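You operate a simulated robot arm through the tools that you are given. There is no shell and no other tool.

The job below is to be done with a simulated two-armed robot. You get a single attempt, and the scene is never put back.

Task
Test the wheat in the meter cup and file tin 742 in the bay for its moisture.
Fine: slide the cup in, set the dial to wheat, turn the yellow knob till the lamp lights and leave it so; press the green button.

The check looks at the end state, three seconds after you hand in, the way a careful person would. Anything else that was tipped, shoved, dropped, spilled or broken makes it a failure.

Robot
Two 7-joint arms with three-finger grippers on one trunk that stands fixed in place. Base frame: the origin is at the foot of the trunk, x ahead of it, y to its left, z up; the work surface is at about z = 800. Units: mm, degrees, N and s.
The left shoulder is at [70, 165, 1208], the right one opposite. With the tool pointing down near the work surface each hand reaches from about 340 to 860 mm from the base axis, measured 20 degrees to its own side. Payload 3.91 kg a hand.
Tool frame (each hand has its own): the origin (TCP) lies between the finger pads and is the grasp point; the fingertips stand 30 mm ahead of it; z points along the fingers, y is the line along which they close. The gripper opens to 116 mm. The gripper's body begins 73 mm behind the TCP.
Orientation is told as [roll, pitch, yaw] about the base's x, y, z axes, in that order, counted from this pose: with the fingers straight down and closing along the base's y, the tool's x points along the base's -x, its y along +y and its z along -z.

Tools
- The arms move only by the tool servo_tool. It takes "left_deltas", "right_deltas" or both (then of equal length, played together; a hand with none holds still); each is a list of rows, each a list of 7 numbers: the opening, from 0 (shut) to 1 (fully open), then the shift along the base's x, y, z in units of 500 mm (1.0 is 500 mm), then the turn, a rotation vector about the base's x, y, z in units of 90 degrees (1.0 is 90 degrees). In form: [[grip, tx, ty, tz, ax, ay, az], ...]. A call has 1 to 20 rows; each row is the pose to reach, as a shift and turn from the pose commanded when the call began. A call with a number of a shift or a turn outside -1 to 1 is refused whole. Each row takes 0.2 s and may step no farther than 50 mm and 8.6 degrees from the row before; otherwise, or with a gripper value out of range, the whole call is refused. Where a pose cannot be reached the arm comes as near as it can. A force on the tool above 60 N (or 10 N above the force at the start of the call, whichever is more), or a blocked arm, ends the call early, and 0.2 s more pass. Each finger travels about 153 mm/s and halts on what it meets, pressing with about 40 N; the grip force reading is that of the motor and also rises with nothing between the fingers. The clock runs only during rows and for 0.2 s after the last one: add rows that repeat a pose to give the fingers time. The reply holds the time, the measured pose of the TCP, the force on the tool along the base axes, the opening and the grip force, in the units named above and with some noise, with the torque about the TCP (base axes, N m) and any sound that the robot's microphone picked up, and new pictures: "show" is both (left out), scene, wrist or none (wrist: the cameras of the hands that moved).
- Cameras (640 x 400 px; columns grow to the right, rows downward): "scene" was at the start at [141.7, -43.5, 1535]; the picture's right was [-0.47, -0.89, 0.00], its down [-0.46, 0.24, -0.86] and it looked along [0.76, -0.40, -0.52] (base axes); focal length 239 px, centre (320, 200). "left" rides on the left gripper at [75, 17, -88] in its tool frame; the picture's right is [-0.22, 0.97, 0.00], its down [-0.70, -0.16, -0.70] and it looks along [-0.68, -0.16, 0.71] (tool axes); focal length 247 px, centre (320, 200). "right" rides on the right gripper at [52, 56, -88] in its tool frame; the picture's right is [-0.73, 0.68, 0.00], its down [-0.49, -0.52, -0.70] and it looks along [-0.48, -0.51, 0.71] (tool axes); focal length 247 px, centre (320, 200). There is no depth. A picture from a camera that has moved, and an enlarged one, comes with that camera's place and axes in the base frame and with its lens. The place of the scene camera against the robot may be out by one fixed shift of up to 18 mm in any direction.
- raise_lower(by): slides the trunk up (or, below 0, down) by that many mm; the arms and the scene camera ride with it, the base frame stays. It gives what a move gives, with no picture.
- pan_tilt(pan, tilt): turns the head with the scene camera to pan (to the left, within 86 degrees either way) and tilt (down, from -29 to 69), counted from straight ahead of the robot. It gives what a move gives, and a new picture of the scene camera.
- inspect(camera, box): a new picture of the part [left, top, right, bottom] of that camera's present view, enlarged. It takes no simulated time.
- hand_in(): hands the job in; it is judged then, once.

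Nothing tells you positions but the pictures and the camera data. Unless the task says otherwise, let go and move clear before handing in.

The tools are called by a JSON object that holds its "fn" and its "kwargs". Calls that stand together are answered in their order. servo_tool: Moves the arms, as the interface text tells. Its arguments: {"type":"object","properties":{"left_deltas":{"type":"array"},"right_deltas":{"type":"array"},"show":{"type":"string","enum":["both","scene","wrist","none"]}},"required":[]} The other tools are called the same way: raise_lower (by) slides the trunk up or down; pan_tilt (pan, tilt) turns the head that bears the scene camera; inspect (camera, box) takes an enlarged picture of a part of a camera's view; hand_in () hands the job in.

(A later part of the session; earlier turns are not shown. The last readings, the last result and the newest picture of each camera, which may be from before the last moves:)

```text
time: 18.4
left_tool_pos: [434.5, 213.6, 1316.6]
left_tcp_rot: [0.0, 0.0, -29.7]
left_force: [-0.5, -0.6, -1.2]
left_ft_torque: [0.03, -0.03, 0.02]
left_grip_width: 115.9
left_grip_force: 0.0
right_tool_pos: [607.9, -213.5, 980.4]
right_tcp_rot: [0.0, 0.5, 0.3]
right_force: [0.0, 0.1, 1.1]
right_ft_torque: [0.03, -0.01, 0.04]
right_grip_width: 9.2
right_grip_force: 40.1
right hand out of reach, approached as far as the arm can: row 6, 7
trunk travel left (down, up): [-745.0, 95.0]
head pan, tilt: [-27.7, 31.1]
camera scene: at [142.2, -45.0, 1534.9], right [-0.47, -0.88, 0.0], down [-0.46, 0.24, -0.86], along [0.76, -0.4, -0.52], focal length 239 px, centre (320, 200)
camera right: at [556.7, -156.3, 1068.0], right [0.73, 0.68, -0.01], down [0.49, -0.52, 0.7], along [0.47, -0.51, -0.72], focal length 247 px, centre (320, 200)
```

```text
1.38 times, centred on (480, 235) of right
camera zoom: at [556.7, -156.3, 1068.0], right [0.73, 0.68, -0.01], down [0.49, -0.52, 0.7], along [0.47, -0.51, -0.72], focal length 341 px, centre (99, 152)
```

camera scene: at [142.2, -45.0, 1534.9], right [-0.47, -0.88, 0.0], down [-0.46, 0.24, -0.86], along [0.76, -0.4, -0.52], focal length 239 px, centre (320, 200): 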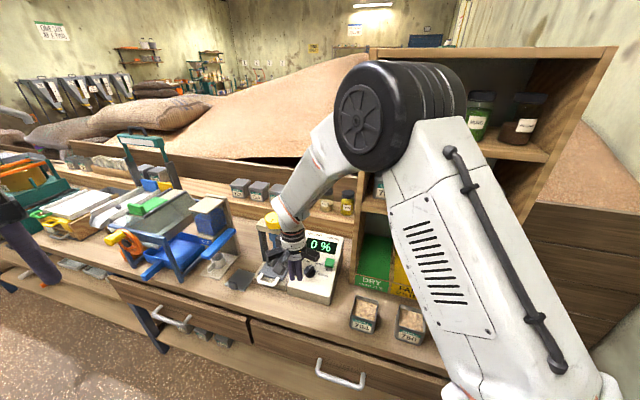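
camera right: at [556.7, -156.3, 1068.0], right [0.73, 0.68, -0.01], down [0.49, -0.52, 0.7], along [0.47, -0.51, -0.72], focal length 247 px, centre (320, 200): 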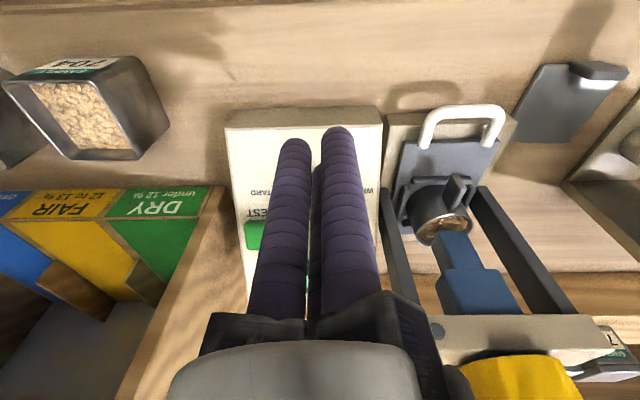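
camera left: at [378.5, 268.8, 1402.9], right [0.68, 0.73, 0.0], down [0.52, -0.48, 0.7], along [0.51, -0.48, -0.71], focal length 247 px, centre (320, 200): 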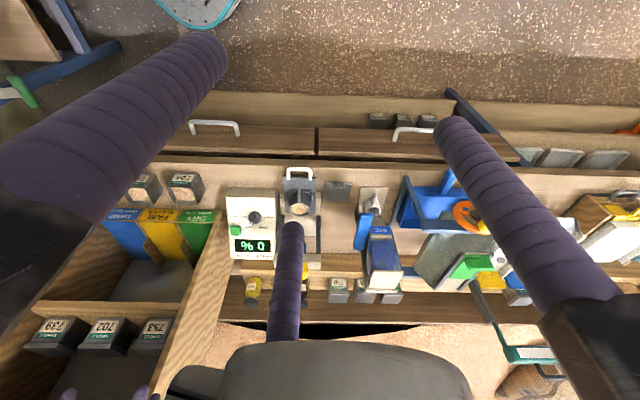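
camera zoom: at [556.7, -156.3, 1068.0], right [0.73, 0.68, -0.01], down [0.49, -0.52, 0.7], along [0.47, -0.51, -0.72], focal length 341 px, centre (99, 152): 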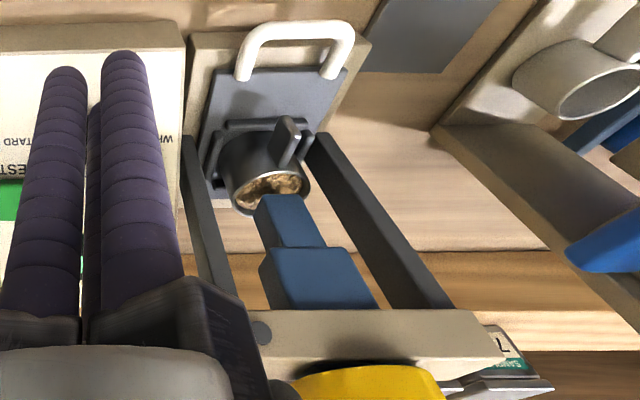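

The gripper does have three jaws closing on a centre, which suits the round dial and knob. I'll tilt the right hand about 28° to match the meter face and hover over the dial with the jaws part open.

{"fn": "servo_tool", "kwargs": {"right_deltas": [[0.3, 0.01, -0.01, 0.02, 0, 0, 0.05], [0.6, 0.02, -0.02, 0.02, -0.055, -0.055, 0.1], [0.75, 0.03, -0.03, 0.01, -0.11, -0.11, 0.1], [0.75, 0.045, -0.045, 0, -0.165, -0.165, 0.1], [0.75, 0.06, -0.062, -0.02, -0.22, -0.22, 0.1], [0.75, 0.067, -0.069, -0.04, -0.22, -0.22, 0.1], [0.75, 0.067, -0.069, -0.04, -0.22, -0.22, 0.1]], "show": "both"}}

{"fn": "inspect", "kwargs": {"camera": "right", "box": [200, 60, 440, 300]}}

```text
time: 20.0
left_tool_pos: [433.8, 215.9, 1315.4]
left_tcp_rot: [0.0, 0.0, -29.7]
left_force: [-0.1, -0.2, -0.6]
left_ft_torque: [0.04, -0.01, -0.02]
left_grip_width: 115.8
left_grip_force: 0.1
right_tool_pos: [676.6, -292.2, 1012.6]
right_tcp_rot: [-20.7, -14.9, 14.2]
right_force: [0.4, -0.1, -0.2]
right_ft_torque: [0.01, 0.03, -0.01]
right_grip_width: 87.0
right_grip_force: 0.0
right hand out of reach, approached as far as the arm can: row 3, 4, 5, 6, 7
trunk travel left (down, up): [-745.0, 95.0]
head pan, tilt: [-27.7, 31.1]
camera scene: at [141.4, -43.9, 1535.0], right [-0.47, -0.89, 0.0], down [-0.46, 0.24, -0.86], along [0.76, -0.4, -0.52], focal length 239 px, centre (320, 200)
camera right: at [592.7, -226.2, 1060.1], right [0.59, 0.81, -0.04], down [0.31, -0.17, 0.94], along [0.75, -0.56, -0.35], focal length 247 px, centre (320, 200)
```

scene: 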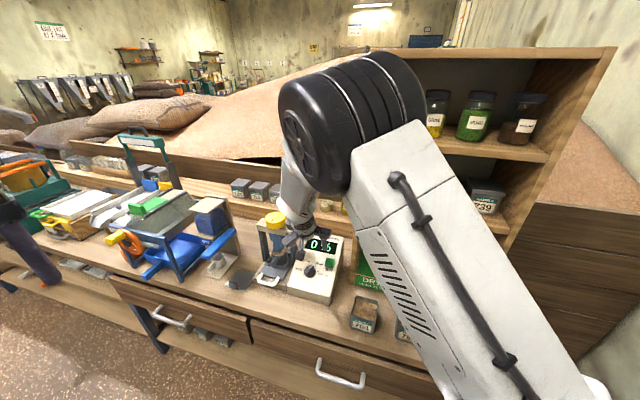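
right: 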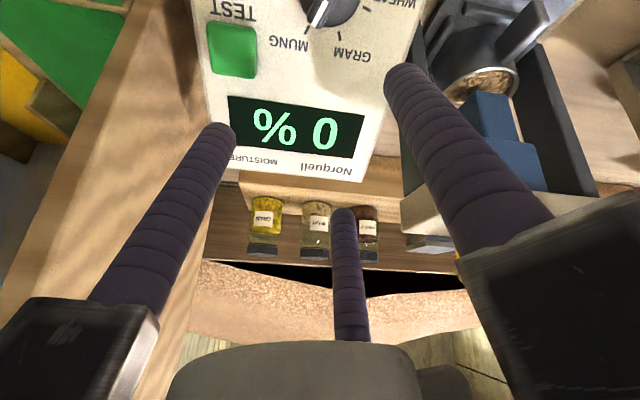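

```text
1.67 times, centred on (320, 180) of right
camera zoom: at [592.7, -226.2, 1060.1], right [0.59, 0.81, -0.04], down [0.31, -0.17, 0.94], along [0.75, -0.56, -0.35], focal length 412 px, centre (320, 233)
```

zoom: 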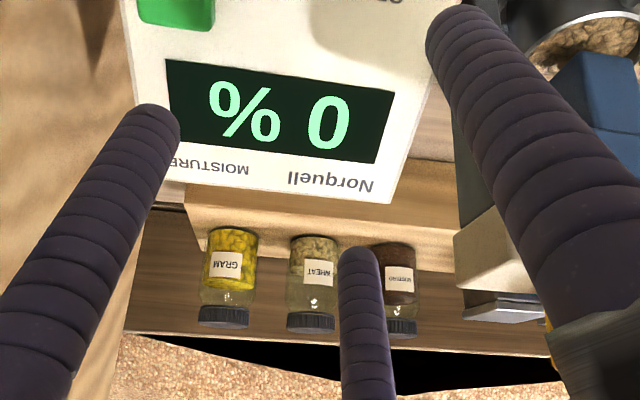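

That tilted pose is at a joint limit with this hand turn. I'll try turning the hand further anticlockwise about its own axis, where there seems to be more range.

{"fn": "servo_tool", "kwargs": {"right_deltas": [[0.75, 0, 0, 0, -0.028, 0.028, 0.074], [0.75, 0, 0, 0, -0.056, 0.056, 0.148], [0.75, -0.01, 0.01, 0, -0.083, 0.083, 0.221], [0.75, -0.03, 0.03, 0, -0.111, 0.111, 0.295], [0.75, -0.05, 0.06, 0, -0.139, 0.139, 0.368], [0.75, -0.07, 0.088, 0, -0.166, 0.166, 0.4415], [0.75, -0.07, 0.088, 0, -0.166, 0.166, 0.4415]], "show": "both"}}

```text
time: 21.6
left_tool_pos: [434.0, 215.1, 1316.0]
left_tcp_rot: [0.1, 0.1, -29.8]
left_force: [-0.2, -0.5, -1.0]
left_ft_torque: [-0.04, 0.02, -0.03]
left_grip_width: 116.0
left_grip_force: 0.1
right_tool_pos: [641.4, -245.5, 1013.0]
right_tcp_rot: [-24.4, 5.4, 54.8]
right_force: [0.2, 0.7, 0.0]
right_ft_torque: [0.0, 0.02, -0.01]
right_grip_width: 87.0
right_grip_force: 0.1
trunk travel left (down, up): [-745.0, 95.0]
head pan, tilt: [-27.7, 31.1]
camera scene: at [142.0, -43.6, 1535.0], right [-0.47, -0.89, 0.0], down [-0.46, 0.24, -0.86], along [0.76, -0.4, -0.52], focal length 239 px, centre (320, 200)
camera right: at [543.4, -231.9, 1074.0], right [-0.1, 0.93, -0.35], down [0.48, 0.35, 0.8], along [0.87, -0.09, -0.48], focal length 247 px, centre (320, 200)
```

scene: 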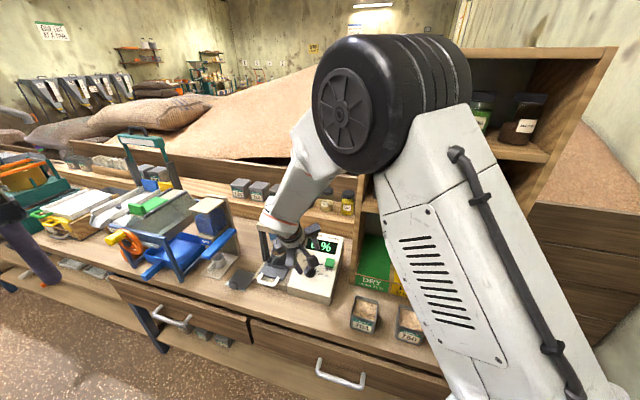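
right: 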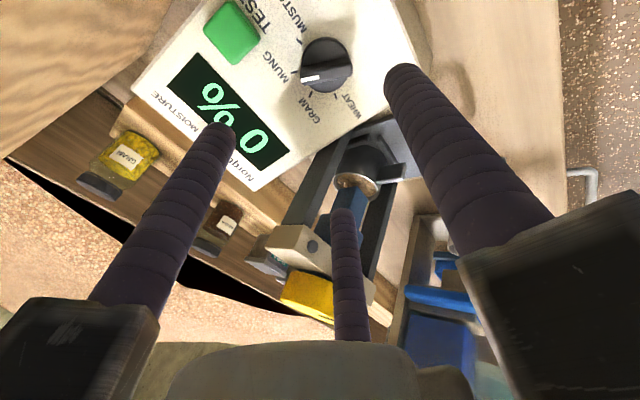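

At this turn the pose is reachable, and the dial, button and lamp are all in view. I'll zoom in to measure.

{"fn": "inspect", "kwargs": {"camera": "right", "box": [180, 0, 440, 170]}}

{"fn": "inspect", "kwargs": {"camera": "right", "box": [280, 20, 380, 120]}}

{"fn": "inspect", "kwargs": {"camera": "right", "box": [240, 100, 440, 340]}}

```text
2.35 times, centred on (310, 85) of right
camera zoom: at [543.4, -231.9, 1074.0], right [-0.1, 0.93, -0.35], down [0.48, 0.35, 0.8], along [0.87, -0.09, -0.48], focal length 581 px, centre (344, 471)
```

zoom: 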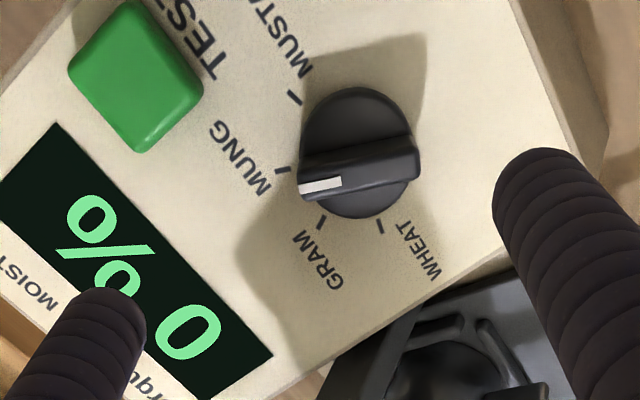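

```text
4.00 times, centred on (330, 70) of right
camera zoom: at [543.4, -231.9, 1074.0], right [-0.1, 0.93, -0.35], down [0.48, 0.35, 0.8], along [0.87, -0.09, -0.48], focal length 988 px, centre (280, 720)
```

zoom: 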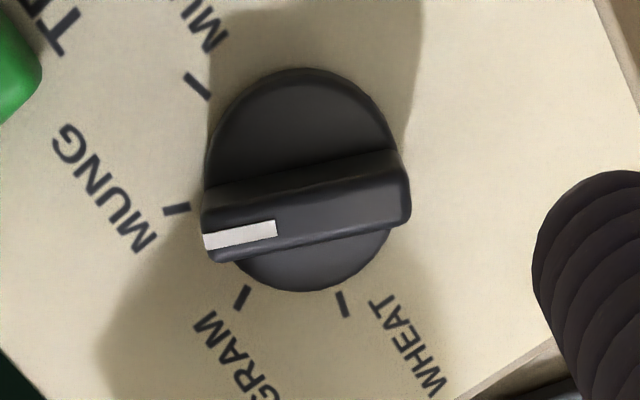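

```text
1.67 times, centred on (340, 220) of right
camera zoom: at [543.4, -231.9, 1074.0], right [-0.1, 0.93, -0.35], down [0.48, 0.35, 0.8], along [0.87, -0.09, -0.48], focal length 412 px, centre (287, 167)
```

zoom: 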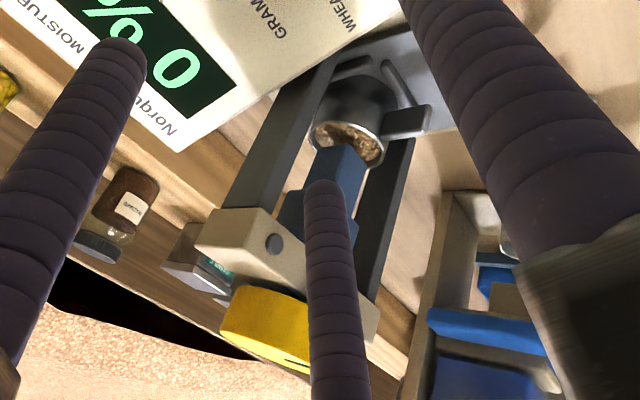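

The ticks show the dial centre clearly: WHEAT is 75° left of top and MUNG 25° right, so the dial needs about 100° anticlockwise. I'll line the tool axis up with the dial and stop about 30 mm above the face to check centring.

{"fn": "servo_tool", "kwargs": {"right_deltas": [[0.5, 0.006, -0.011, -0.04, -0.009, -0.015, 0.002], [0.5, 0.012, -0.023, -0.09, -0.0184, -0.0297, 0.0043], [0.5, 0.018, -0.034, -0.13, -0.0184, -0.0297, 0.0043], [0.5, 0.0248, -0.0456, -0.171, -0.0184, -0.0297, 0.0043], [0.5, 0.0248, -0.0456, -0.171, -0.0184, -0.0297, 0.0043]], "show": "both"}}

{"fn": "inspect", "kwargs": {"camera": "right", "box": [200, 30, 440, 230]}}

{"fn": "inspect", "kwargs": {"camera": "scene", "box": [250, 200, 350, 310]}}

```text
time: 22.8
left_tool_pos: [433.2, 215.4, 1316.6]
left_tcp_rot: [-0.1, -0.1, -29.8]
left_force: [0.1, -0.7, 0.3]
left_ft_torque: [0.02, -0.01, -0.02]
left_grip_width: 116.1
left_grip_force: 0.0
right_tool_pos: [654.5, -267.2, 926.8]
right_tcp_rot: [-27.6, 5.3, 54.7]
right_force: [-0.2, 0.1, 0.2]
right_ft_torque: [0.0, 0.06, -0.01]
right_grip_width: 58.0
right_grip_force: 0.0
trunk travel left (down, up): [-745.0, 95.0]
head pan, tilt: [-27.7, 31.1]
camera scene: at [141.3, -43.0, 1535.0], right [-0.47, -0.89, 0.0], down [-0.46, 0.24, -0.86], along [0.76, -0.4, -0.52], focal length 239 px, centre (320, 200)
camera right: at [552.7, -253.0, 983.3], right [-0.09, 0.92, -0.38], down [0.44, 0.38, 0.81], along [0.89, -0.09, -0.44], focal length 247 px, centre (320, 200)
```

scene: 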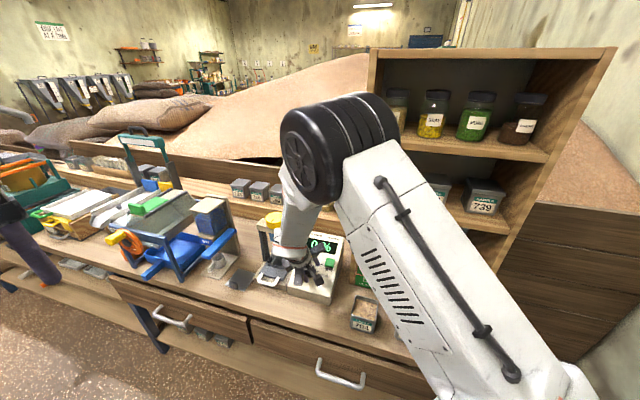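
right: 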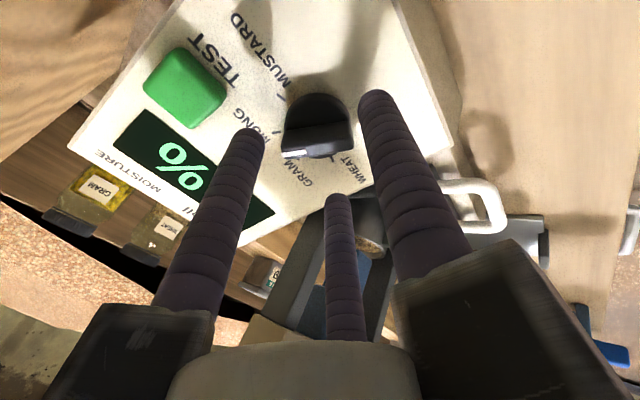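

```text
2.00 times, centred on (320, 130) of right
camera zoom: at [552.7, -253.0, 983.3], right [-0.09, 0.92, -0.38], down [0.44, 0.38, 0.81], along [0.89, -0.09, -0.44], focal length 494 px, centre (320, 340)
```

zoom: 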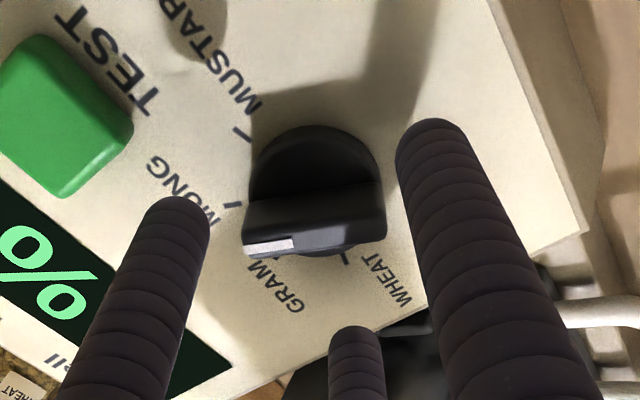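

```text
3.64 times, centred on (300, 255) of scene
camera zoom: at [141.3, -43.0, 1535.0], right [-0.47, -0.89, 0.0], down [-0.46, 0.24, -0.86], along [0.76, -0.4, -0.52], focal length 870 px, centre (393, 0)
```

zoom: 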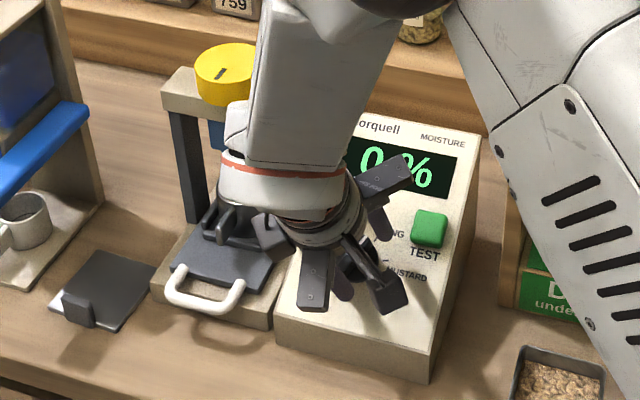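

The fingers are centred on the dial to within about 1 mm. I'll descend along the dial axis, first 20 mm.

{"fn": "servo_tool", "kwargs": {"right_deltas": [[0.5, 0.005, -0.008, -0.0177, 0, 0, 0], [0.5, 0.0117, -0.0149, -0.0353, 0, 0, 0], [0.5, 0.0117, -0.0149, -0.0353, 0, 0, 0]], "show": "wrist"}}

{"fn": "inspect", "kwargs": {"camera": "right", "box": [220, 60, 420, 220]}}

{"fn": "inspect", "kwargs": {"camera": "scene", "box": [270, 230, 350, 310]}}

```text
time: 23.6
left_tool_pos: [434.2, 215.2, 1315.5]
left_tcp_rot: [-0.1, 0.0, -29.7]
left_force: [0.4, 0.0, -0.9]
left_ft_torque: [-0.01, 0.04, -0.01]
left_grip_width: 115.9
left_grip_force: 0.1
right_tool_pos: [658.7, -274.9, 909.6]
right_tcp_rot: [-27.7, 5.3, 54.8]
right_force: [-0.3, -0.1, -0.5]
right_ft_torque: [0.0, 0.0, -0.03]
right_grip_width: 58.0
right_grip_force: 0.1
trunk travel left (down, up): [-745.0, 95.0]
head pan, tilt: [-27.7, 31.1]
camera right: at [558.7, -260.6, 965.7], right [-0.09, 0.92, -0.38], down [0.44, 0.38, 0.81], along [0.89, -0.09, -0.44], focal length 247 px, centre (320, 200)
```

right: 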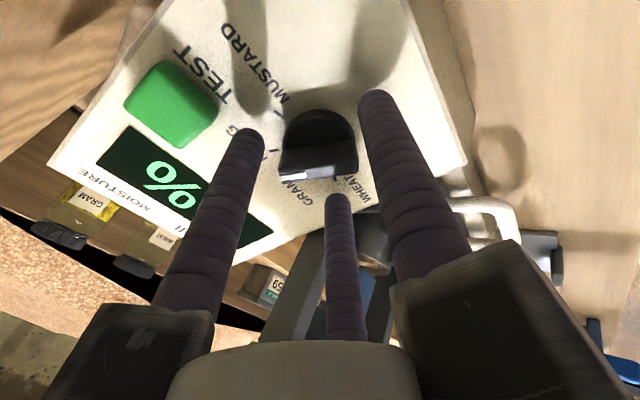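

```text
2.50 times, centred on (320, 140) of right
camera zoom: at [558.7, -260.6, 965.7], right [-0.09, 0.92, -0.38], down [0.44, 0.38, 0.81], along [0.89, -0.09, -0.44], focal length 617 px, centre (320, 350)
```

zoom: 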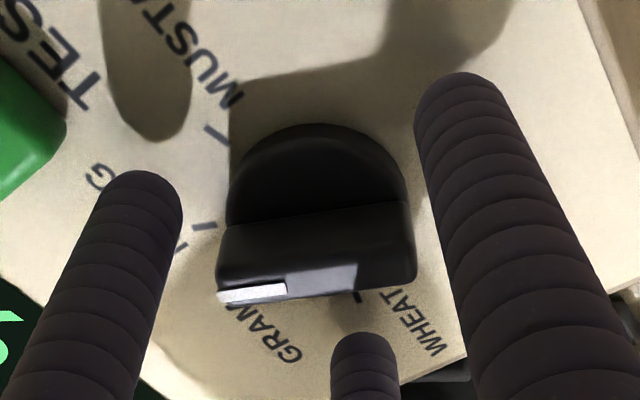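

```text
5.00 times, centred on (310, 270) of scene
camera zoom: at [141.5, -43.3, 1535.0], right [-0.47, -0.89, 0.0], down [-0.46, 0.24, -0.86], along [0.76, -0.4, -0.52], focal length 1197 px, centre (370, -150)
```

zoom: 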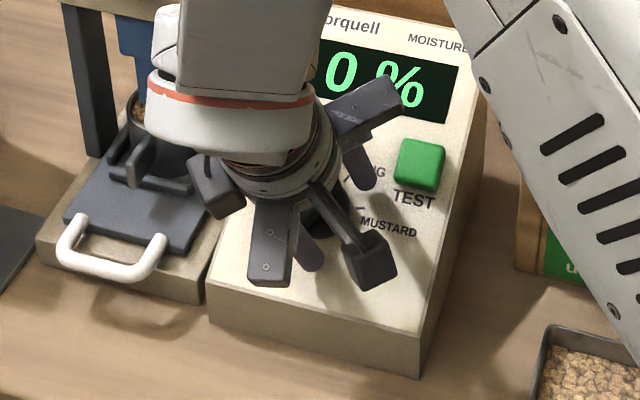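

{"fn": "servo_tool", "kwargs": {"right_deltas": [[0.5, 0.0013, -0.0013, -0.0035, 0, 0, 0], [0.5, 0.0027, -0.0027, -0.0071, 0, 0, 0], [0.5, 0.0027, -0.0027, -0.0071, 0, 0, 0]], "show": "wrist"}}

{"fn": "inspect", "kwargs": {"camera": "right", "box": [220, 60, 420, 220]}}

```text
time: 24.4
left_tool_pos: [433.7, 214.9, 1316.2]
left_tcp_rot: [0.1, 0.0, -29.8]
left_force: [0.0, -0.4, -0.1]
left_ft_torque: [0.0, 0.01, 0.01]
left_grip_width: 115.7
left_grip_force: 0.1
right_tool_pos: [661.1, -277.7, 906.1]
right_tcp_rot: [-27.5, 5.2, 54.7]
right_force: [-0.2, 0.2, 0.1]
right_ft_torque: [0.01, -0.01, -0.02]
right_grip_width: 58.0
right_grip_force: 0.0
trunk travel left (down, up): [-745.0, 95.0]
head pan, tilt: [-27.7, 31.1]
camera right: at [560.5, -262.3, 962.0], right [-0.09, 0.92, -0.38], down [0.44, 0.38, 0.81], along [0.89, -0.09, -0.44], focal length 247 px, centre (320, 200)
```

right: 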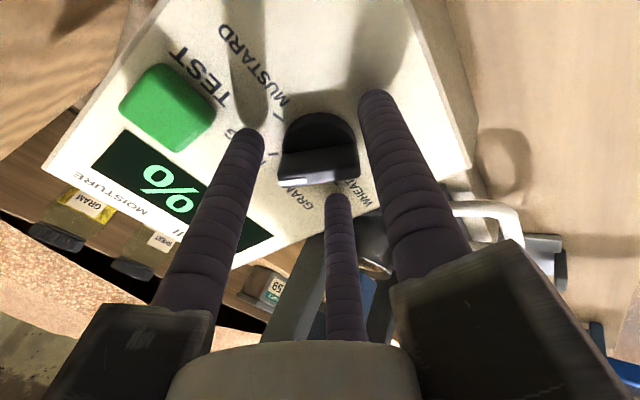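

```text
2.50 times, centred on (320, 140) of right
camera zoom: at [560.5, -262.3, 962.0], right [-0.09, 0.92, -0.38], down [0.44, 0.38, 0.81], along [0.89, -0.09, -0.44], focal length 617 px, centre (320, 350)
```

zoom: 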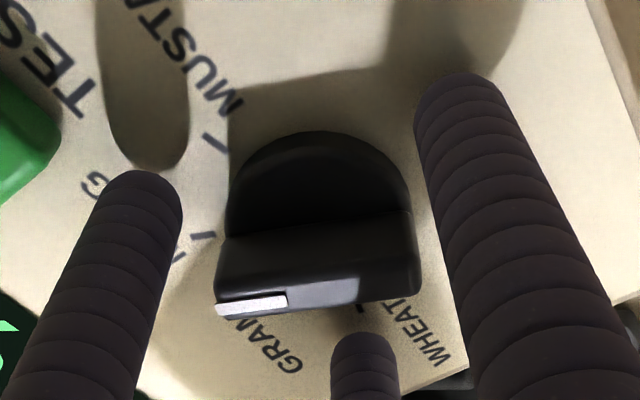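

Nearly at the face, with no contact force and the dial between the three fingers. Now I'll close gently on it.

{"fn": "servo_tool", "kwargs": {"right_deltas": [[0.3, 0, 0, 0, 0, 0, 0], [0.2, 0, 0, 0, 0, 0, 0], [0.1, 0, 0, 0, 0, 0, 0], [0.1, 0, 0, 0, 0, 0, 0]], "show": "wrist"}}

{"fn": "inspect", "kwargs": {"camera": "right", "box": [220, 60, 420, 220]}}

```text
time: 25.4
left_tool_pos: [434.8, 214.2, 1316.4]
left_tcp_rot: [-0.1, 0.0, -29.7]
left_force: [0.7, -0.2, 0.4]
left_ft_torque: [-0.01, 0.02, 0.01]
left_grip_width: 115.8
left_grip_force: 0.0
right_tool_pos: [662.6, -278.2, 905.5]
right_tcp_rot: [-27.6, 5.3, 54.7]
right_force: [1.6, -6.1, 4.5]
right_ft_torque: [0.48, -0.21, 0.17]
right_grip_width: 37.8
right_grip_force: 44.5
trunk travel left (down, up): [-745.0, 95.0]
head pan, tilt: [-27.7, 31.1]
camera right: at [560.5, -263.4, 962.4], right [-0.09, 0.92, -0.38], down [0.44, 0.38, 0.81], along [0.89, -0.1, -0.44], focal length 247 px, centre (320, 200)
```

right: 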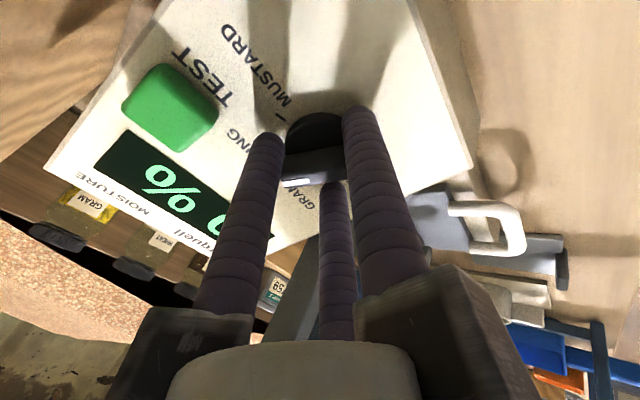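

```text
2.50 times, centred on (320, 140) of right
camera zoom: at [560.5, -263.4, 962.4], right [-0.09, 0.92, -0.38], down [0.44, 0.38, 0.81], along [0.89, -0.1, -0.44], focal length 617 px, centre (320, 350)
```

zoom: 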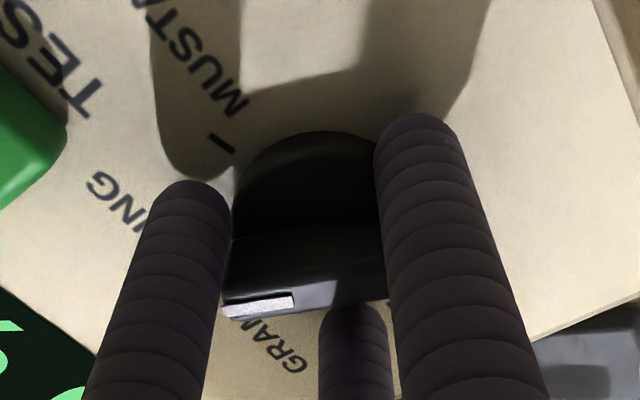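

Gripped on the dial (38 mm) with small side force. I'll turn it anticlockwise about its own axis, 50° first.

{"fn": "servo_tool", "kwargs": {"right_deltas": [[0.1, 0, 0, 0, -0.0307, 0.0307, 0.0818], [0.1, 0, 0, 0, -0.0615, 0.0615, 0.1636], [0.1, 0, 0, 0, -0.0922, 0.0922, 0.2454], [0.1, 0, 0, 0, -0.123, 0.123, 0.3272], [0.1, 0, 0, 0, -0.1537, 0.1537, 0.409], [0.1, 0, 0, 0, -0.1844, 0.1844, 0.4908], [0.1, 0, 0, 0, -0.1844, 0.1844, 0.4908]], "show": "both"}}

{"fn": "inspect", "kwargs": {"camera": "right", "box": [220, 60, 420, 220]}}

{"fn": "inspect", "kwargs": {"camera": "scene", "box": [270, 230, 350, 310]}}

```text
time: 27.0
left_tool_pos: [432.7, 214.5, 1316.3]
left_tcp_rot: [0.0, 0.0, -29.7]
left_force: [0.4, 0.3, -0.3]
left_ft_torque: [-0.02, 0.02, 0.03]
left_grip_width: 116.2
left_grip_force: 0.0
right_tool_pos: [661.8, -277.7, 906.3]
right_tcp_rot: [-14.5, 24.4, 103.2]
right_force: [9.4, -8.3, 16.8]
right_ft_torque: [1.01, -0.73, 0.61]
right_grip_width: 36.4
right_grip_force: 44.8
trunk travel left (down, up): [-745.0, 95.0]
head pan, tilt: [-27.7, 31.1]
camera scene: at [141.1, -43.7, 1535.1], right [-0.47, -0.89, 0.0], down [-0.46, 0.24, -0.86], along [0.76, -0.4, -0.52], focal length 239 px, centre (320, 200)
camera right: at [591.7, -311.3, 992.9], right [-0.78, 0.43, -0.46], down [0.15, 0.83, 0.53], along [0.61, 0.35, -0.71], focal length 247 px, centre (320, 200)
```

scene: 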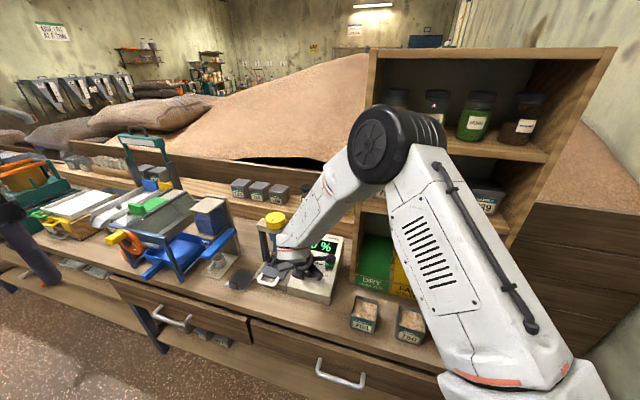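
right: 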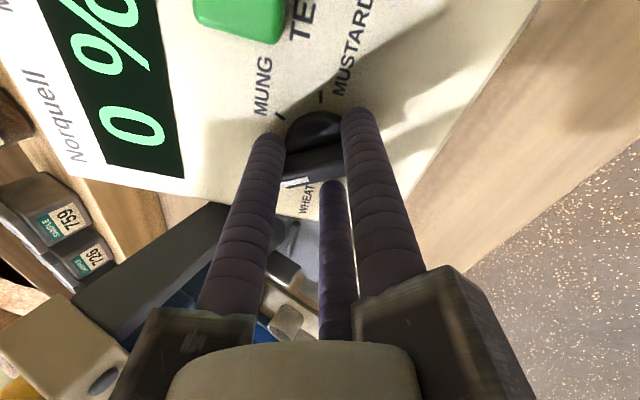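

```text
2.50 times, centred on (320, 140) of right
camera zoom: at [591.7, -311.3, 992.9], right [-0.78, 0.43, -0.46], down [0.15, 0.83, 0.53], along [0.61, 0.35, -0.71], focal length 617 px, centre (320, 350)
```

zoom: 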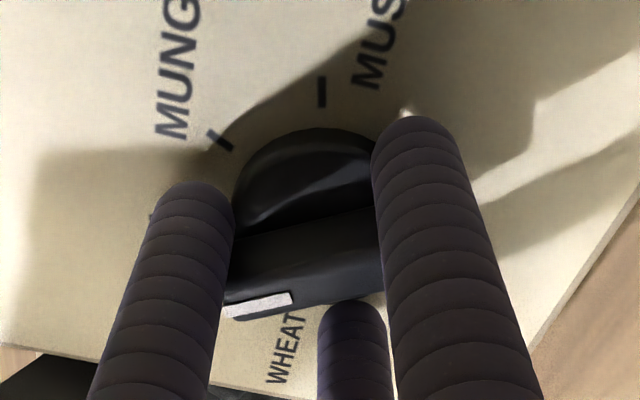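

```text
5.00 times, centred on (310, 270) of scene
camera zoom: at [141.1, -43.7, 1535.1], right [-0.47, -0.89, 0.0], down [-0.46, 0.24, -0.86], along [0.76, -0.4, -0.52], focal length 1197 px, centre (370, -150)
```

zoom: 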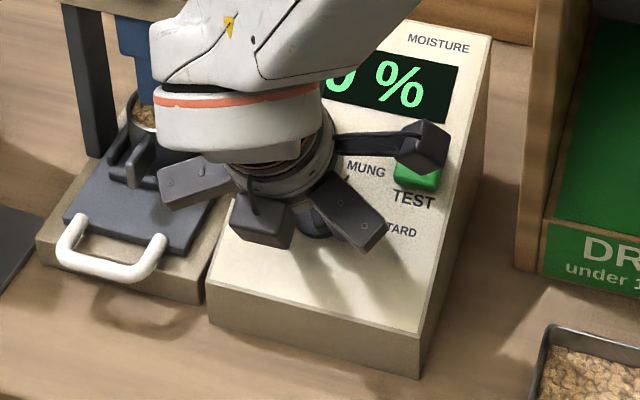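

The dial turns with the hand, but about 20 N of side force has built up toward the upper face. I'll shift a few millimetres that way to relieve it before turning on.

{"fn": "servo_tool", "kwargs": {"right_deltas": [[0.1, 0.0025, -0.0025, 0.0019, 0, 0, 0], [0.1, 0.005, -0.005, 0.0038, 0, 0, 0], [0.1, 0.005, -0.005, 0.0038, 0, 0, 0]], "show": "none"}}

```text
time: 27.8
left_tool_pos: [432.5, 216.3, 1317.0]
left_tcp_rot: [-0.1, -0.1, -29.7]
left_force: [0.2, -0.3, -0.1]
left_ft_torque: [-0.01, 0.01, -0.01]
left_grip_width: 116.0
left_grip_force: 0.1
right_tool_pos: [661.5, -276.9, 906.7]
right_tcp_rot: [-14.3, 24.2, 103.1]
right_force: [-2.6, 5.2, 6.1]
right_ft_torque: [1.26, -0.67, 0.68]
right_grip_width: 36.1
right_grip_force: 44.9
trunk travel left (down, up): [-745.0, 95.0]
head pan, tilt: [-27.7, 31.1]
```

{"fn": "servo_tool", "kwargs": {"right_deltas": [[0.1, 0, 0, 0, -0.0307, 0.0307, 0.0818], [0.1, 0, 0, 0, -0.0615, 0.0615, 0.1636], [0.1, 0, 0, 0, -0.0922, 0.0922, 0.2454], [0.1, 0, 0, 0, -0.123, 0.123, 0.3272], [0.1, 0, 0, 0, -0.1537, 0.1537, 0.409], [0.1, 0, 0, 0, -0.1844, 0.1844, 0.4908], [0.1, 0, 0, 0, -0.1844, 0.1844, 0.4908]], "show": "both"}}

{"fn": "inspect", "kwargs": {"camera": "right", "box": [220, 60, 420, 220]}}

{"fn": "inspect", "kwargs": {"camera": "scene", "box": [270, 230, 350, 310]}}

```text
time: 29.4
left_tool_pos: [432.9, 218.8, 1316.1]
left_tcp_rot: [-0.2, -0.1, -29.8]
left_force: [-0.5, -0.3, 0.0]
left_ft_torque: [-0.01, -0.01, -0.01]
left_grip_width: 116.1
left_grip_force: 0.0
right_tool_pos: [661.9, -277.1, 906.9]
right_tcp_rot: [11.0, 26.0, 158.9]
right_force: [-14.3, 21.6, -4.6]
right_ft_torque: [1.65, 0.79, -0.03]
right_grip_width: 35.8
right_grip_force: 44.8
trunk travel left (down, up): [-745.0, 95.0]
head pan, tilt: [-27.7, 31.1]
camera scene: at [140.3, -40.2, 1535.2], right [-0.47, -0.89, 0.0], down [-0.46, 0.24, -0.86], along [0.76, -0.4, -0.51], focal length 239 px, centre (320, 200)
camera right: at [652.5, -313.4, 1017.8], right [-0.91, -0.37, -0.2], down [-0.41, 0.85, 0.31], along [0.06, 0.37, -0.93], focal length 247 px, centre (320, 200)
```

scene: 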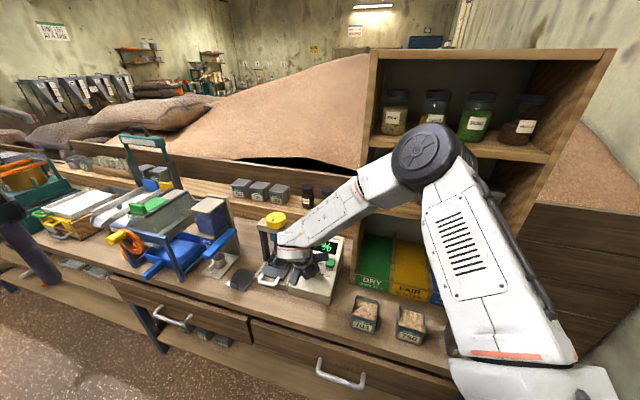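
right: 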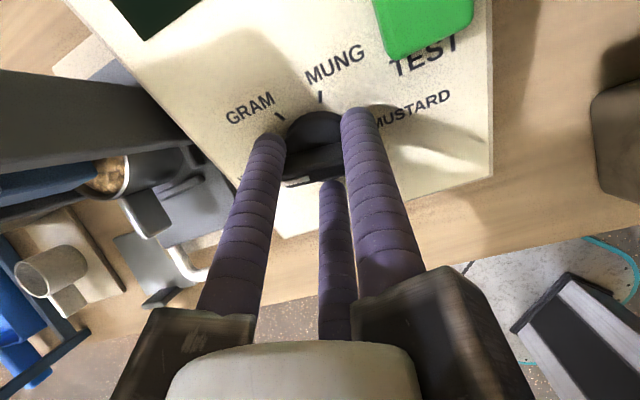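

```text
2.50 times, centred on (320, 140) of right
camera zoom: at [652.5, -313.4, 1017.8], right [-0.91, -0.37, -0.2], down [-0.41, 0.85, 0.31], along [0.06, 0.37, -0.93], focal length 617 px, centre (320, 350)
```

zoom: 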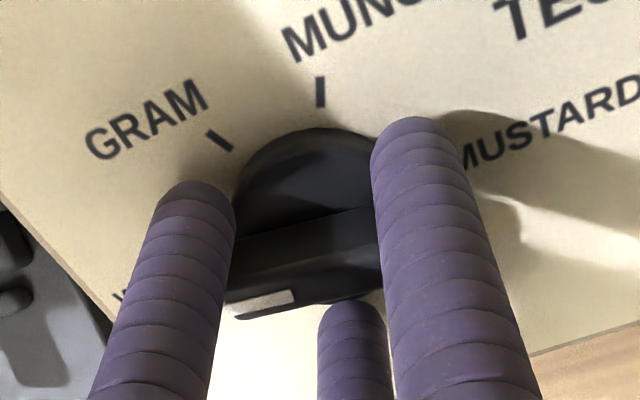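

```text
5.00 times, centred on (310, 270) of scene
camera zoom: at [140.3, -40.2, 1535.2], right [-0.47, -0.89, 0.0], down [-0.46, 0.24, -0.86], along [0.76, -0.4, -0.51], focal length 1197 px, centre (370, -150)
```

zoom: 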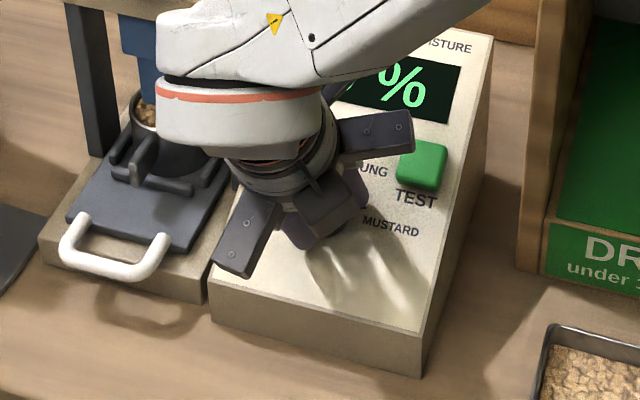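

The hand has turned 100° and the pointer stayed fixed relative to the fingers. I'll release, back straight off along the dial axis and check the pointer.

{"fn": "servo_tool", "kwargs": {"right_deltas": [[0.4, 0, 0, 0, 0, 0, 0], [0.5, 0, 0, 0, 0, 0, 0], [0.5, -0.007, 0.007, 0.018, 0, 0, 0], [0.5, -0.02, 0.02, 0.053, 0, 0, 0], [0.5, -0.035, 0.035, 0.09, 0, 0, 0], [0.5, -0.047, 0.047, 0.12, 0, 0, 0], [0.5, -0.06, 0.06, 0.15, 0, 0, 0], [0.5, -0.06, 0.06, 0.15, 0, 0, 0]], "show": "both"}}

{"fn": "inspect", "kwargs": {"camera": "right", "box": [200, 0, 440, 220]}}

{"fn": "inspect", "kwargs": {"camera": "scene", "box": [250, 190, 350, 310]}}

```text
time: 31.2
left_tool_pos: [435.6, 214.5, 1314.8]
left_tcp_rot: [0.0, 0.0, -29.7]
left_force: [0.6, 0.0, 0.8]
left_ft_torque: [-0.02, -0.01, -0.01]
left_grip_width: 115.8
left_grip_force: 0.1
right_tool_pos: [634.0, -250.4, 982.7]
right_tcp_rot: [10.9, 26.0, 158.8]
right_force: [0.3, -0.7, -0.1]
right_ft_torque: [-0.01, 0.04, -0.01]
right_grip_width: 58.2
right_grip_force: 0.1
trunk travel left (down, up): [-745.0, 95.0]
head pan, tilt: [-27.7, 31.1]
camera scene: at [142.1, -43.3, 1534.9], right [-0.47, -0.89, 0.0], down [-0.46, 0.24, -0.86], along [0.76, -0.4, -0.52], focal length 239 px, centre (320, 200)
camera right: at [623.4, -285.9, 1092.4], right [-0.91, -0.36, -0.21], down [-0.41, 0.85, 0.31], along [0.06, 0.37, -0.93], focal length 247 px, centre (320, 200)
```

scene: 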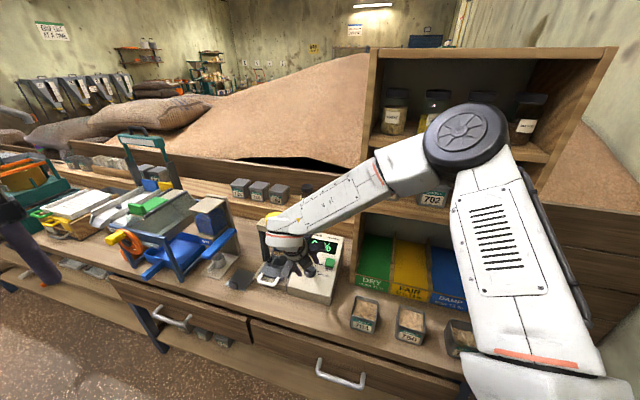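
right: 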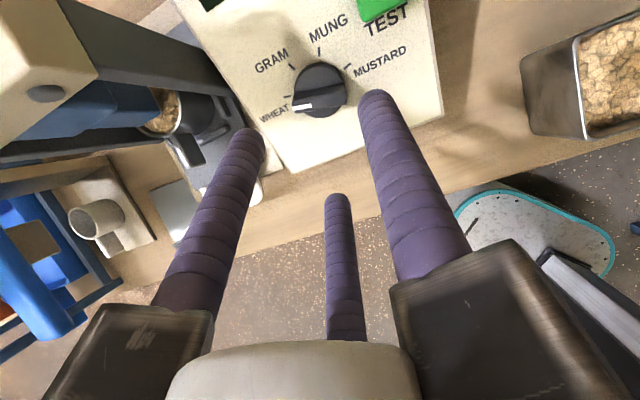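

```text
1.82 times, centred on (320, 110) of right
camera zoom: at [623.4, -285.9, 1092.4], right [-0.91, -0.36, -0.21], down [-0.41, 0.85, 0.31], along [0.06, 0.37, -0.93], focal length 449 px, centre (320, 364)
```

zoom: 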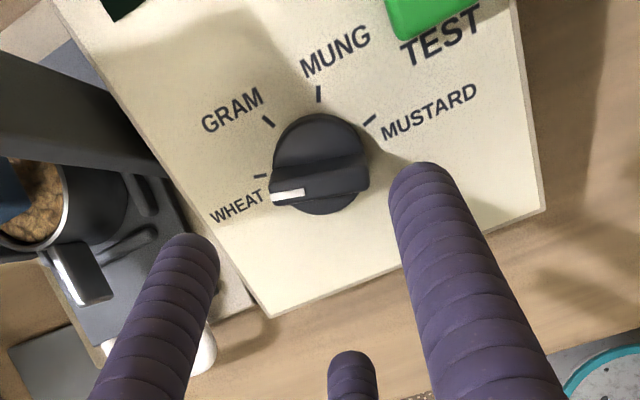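

```text
3.33 times, centred on (300, 250) of scene
camera zoom: at [142.1, -43.3, 1534.9], right [-0.47, -0.89, 0.0], down [-0.46, 0.24, -0.86], along [0.76, -0.4, -0.52], focal length 798 px, centre (387, 33)
```

zoom: 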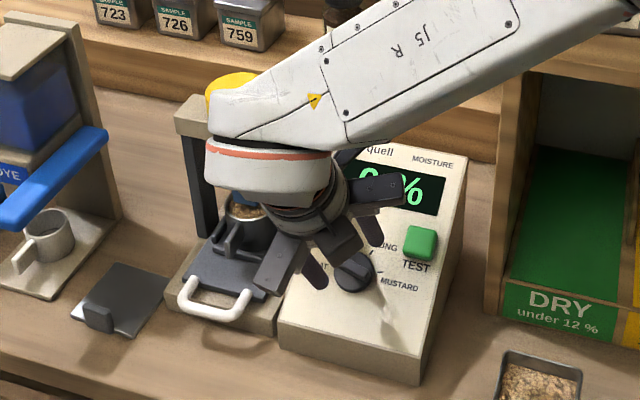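

The pointer is exactly on WHEAT. Next is the yellow knob at about (808,-221,1034), with the lamp on the front of the crossbeam at about (763,-244,1001). I'll bring the hand upright and hover in front of and above the knob.

{"fn": "servo_tool", "kwargs": {"right_deltas": [[0.5, 0, 0, 0.08, 0.03, 0.03, 0], [0.6, 0.02, 0.01, 0.16, 0.07, 0.07, 0], [0.7, 0.07, 0.035, 0.22, 0.12, 0.12, 0], [0.85, 0.13, 0.06, 0.27, 0.17, 0.17, 0], [0.85, 0.19, 0.09, 0.3, 0.22, 0.22, 0], [0.85, 0.252, 0.12, 0.3, 0.22, 0.22, 0], [0.85, 0.252, 0.12, 0.3, 0.22, 0.22, 0]], "show": "both"}}

{"fn": "inspect", "kwargs": {"camera": "right", "box": [200, 60, 480, 260]}}

{"fn": "inspect", "kwargs": {"camera": "left", "box": [200, 150, 380, 300]}}

{"fn": "inspect", "kwargs": {"camera": "scene", "box": [230, 190, 350, 310]}}

```text
time: 32.8
left_tool_pos: [432.7, 214.3, 1317.3]
left_tcp_rot: [0.2, 0.0, -29.7]
left_force: [0.3, 0.2, -0.4]
left_ft_torque: [0.02, 0.02, 0.04]
left_grip_width: 116.1
left_grip_force: 0.1
right_tool_pos: [759.5, -191.6, 1133.1]
right_tcp_rot: [0.0, 0.2, 156.2]
right_force: [-0.3, 0.1, 0.3]
right_ft_torque: [0.03, 0.04, 0.0]
right_grip_width: 98.9
right_grip_force: 0.0
trunk travel left (down, up): [-745.0, 95.0]
head pan, tilt: [-27.7, 31.1]
camera scene: at [140.6, -44.5, 1535.1], right [-0.47, -0.89, 0.0], down [-0.46, 0.24, -0.86], along [0.76, -0.4, -0.52], focal length 239 px, centre (320, 200)
camera right: at [784.6, -262.6, 1220.8], right [-0.94, -0.33, 0.0], down [-0.23, 0.67, 0.7], along [-0.23, 0.66, -0.71], focal length 247 px, centre (320, 200)
```

scene: 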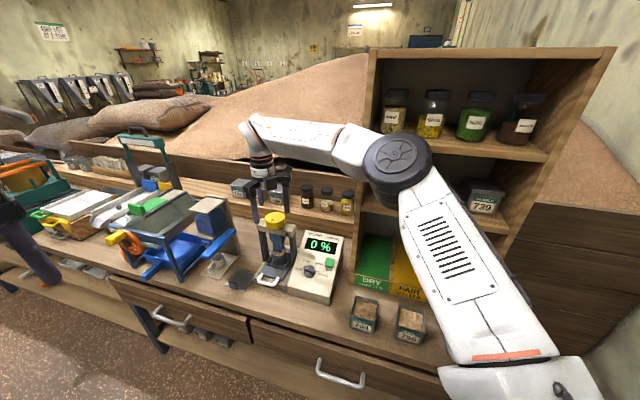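
right: 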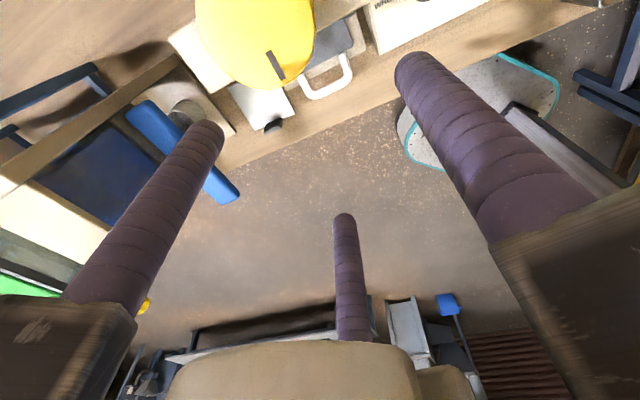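

```text
2.00 times, centred on (340, 160) of right
camera zoom: at [784.6, -262.6, 1220.8], right [-0.94, -0.33, 0.0], down [-0.23, 0.67, 0.7], along [-0.23, 0.66, -0.71], focal length 494 px, centre (280, 280)
```

zoom: 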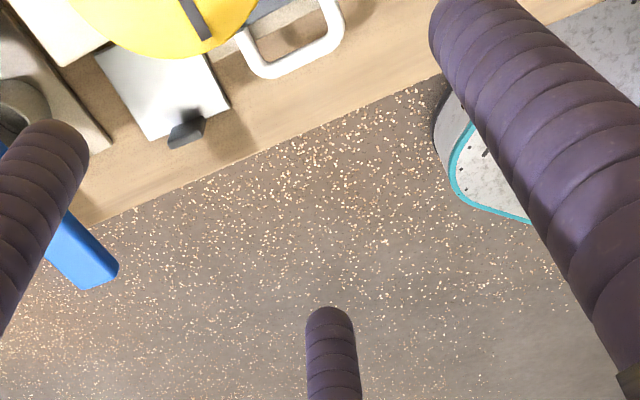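

```text
2.67 times, centred on (290, 225) of left
camera zoom: at [376.4, 266.0, 1404.2], right [0.68, 0.74, 0.0], down [0.52, -0.48, 0.7], along [0.52, -0.47, -0.71], focal length 659 px, centre (400, 133)
```

zoom: 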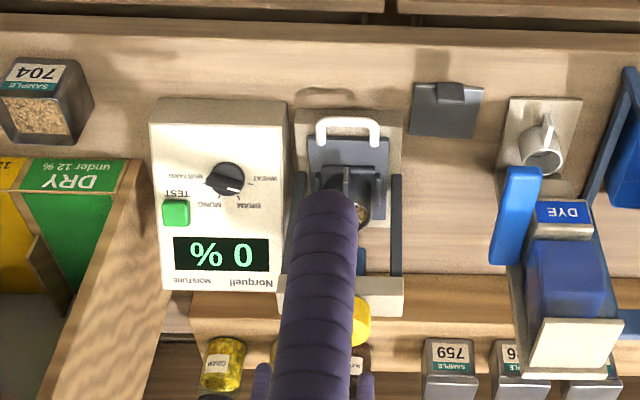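

```text
3.33 times, centred on (290, 250) of scene
camera zoom: at [140.6, -44.5, 1535.1], right [-0.47, -0.89, 0.0], down [-0.46, 0.24, -0.86], along [0.76, -0.4, -0.52], focal length 798 px, centre (420, 33)
```

zoom: 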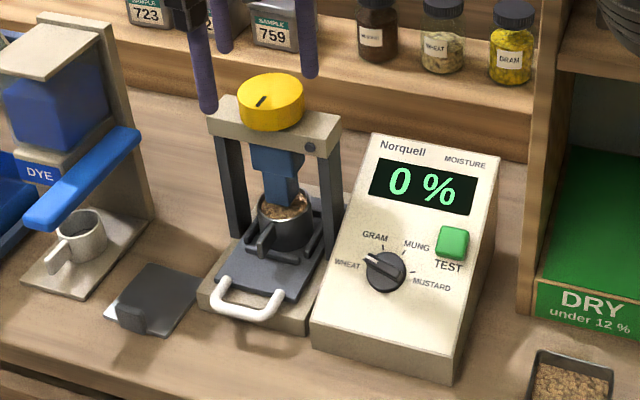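

The dial reads WHEAT and the press is clearly visible to the scene camera. I'll now hover centred above the yellow knob.

{"fn": "servo_tool", "kwargs": {"right_deltas": [[0.85, 0.035, -0.02, 0, 0, 0, 0], [0.85, 0.07, -0.04, -0.02, 0, 0, 0], [0.85, 0.103, -0.059, -0.05, 0, 0, 0], [0.85, 0.103, -0.059, -0.066, 0, 0, 0], [0.85, 0.103, -0.059, -0.066, 0, 0, 0]], "show": "both"}}

{"fn": "inspect", "kwargs": {"camera": "right", "box": [200, 30, 440, 230]}}

{"fn": "inspect", "kwargs": {"camera": "scene", "box": [230, 170, 350, 290]}}

```text
time: 34.0
left_tool_pos: [433.9, 215.2, 1316.3]
left_tcp_rot: [0.0, 0.0, -29.7]
left_force: [0.4, 0.3, 0.7]
left_ft_torque: [0.01, 0.0, 0.0]
left_grip_width: 116.0
left_grip_force: 0.1
right_tool_pos: [810.7, -219.7, 1099.8]
right_tcp_rot: [0.1, 0.2, 156.2]
right_force: [0.6, -0.5, 0.1]
right_ft_torque: [0.02, 0.0, -0.01]
right_grip_width: 98.7
right_grip_force: 0.0
trunk travel left (down, up): [-745.0, 95.0]
head pan, tilt: [-27.7, 31.1]
camera scene: at [141.6, -43.5, 1535.0], right [-0.47, -0.89, 0.0], down [-0.46, 0.24, -0.86], along [0.76, -0.4, -0.52], focal length 239 px, centre (320, 200)
camera right: at [836.7, -291.2, 1187.1], right [-0.94, -0.33, 0.0], down [-0.23, 0.68, 0.7], along [-0.23, 0.66, -0.72], focal length 247 px, centre (320, 200)
```

scene: 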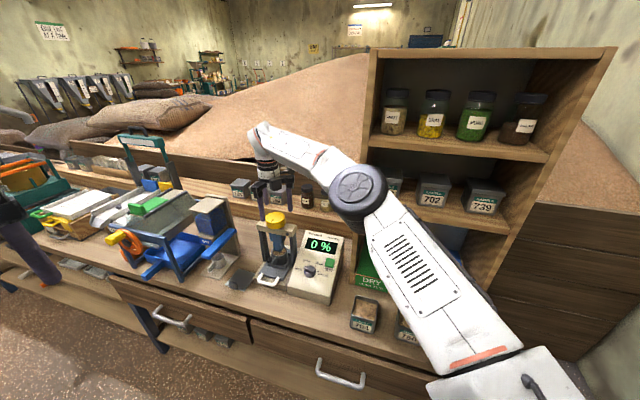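
right: 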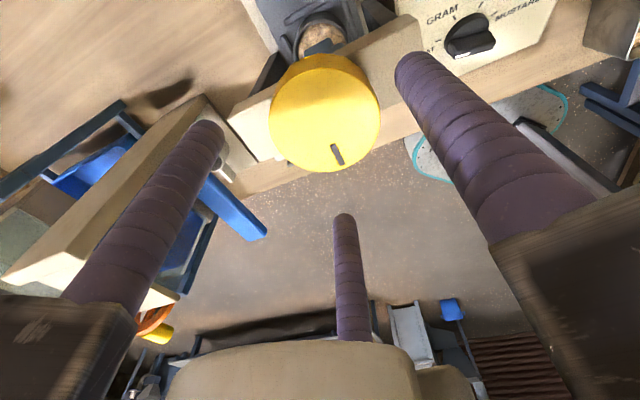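

```text
2.00 times, centred on (320, 130) of right
camera zoom: at [836.7, -291.2, 1187.1], right [-0.94, -0.33, 0.0], down [-0.23, 0.68, 0.7], along [-0.23, 0.66, -0.72], focal length 494 px, centre (320, 340)
```

zoom: 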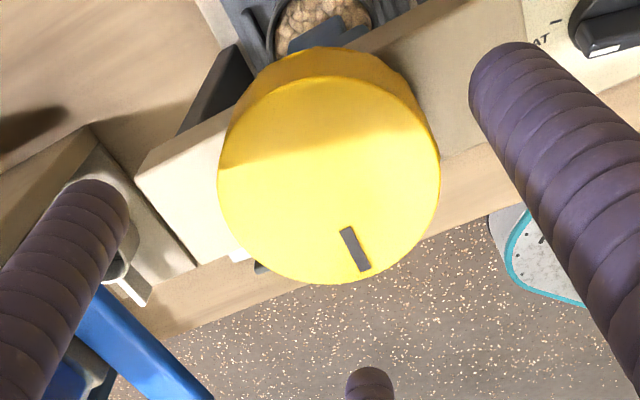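

```text
3.33 times, centred on (290, 230) of scene
camera zoom: at [141.6, -43.5, 1535.0], right [-0.47, -0.89, 0.0], down [-0.46, 0.24, -0.86], along [0.76, -0.4, -0.52], focal length 798 px, centre (420, 100)
```

zoom: 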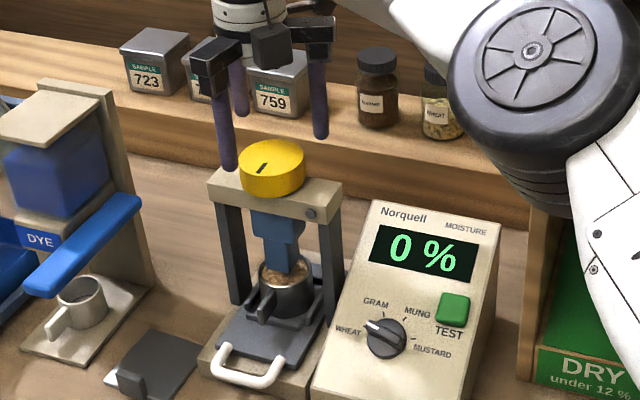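

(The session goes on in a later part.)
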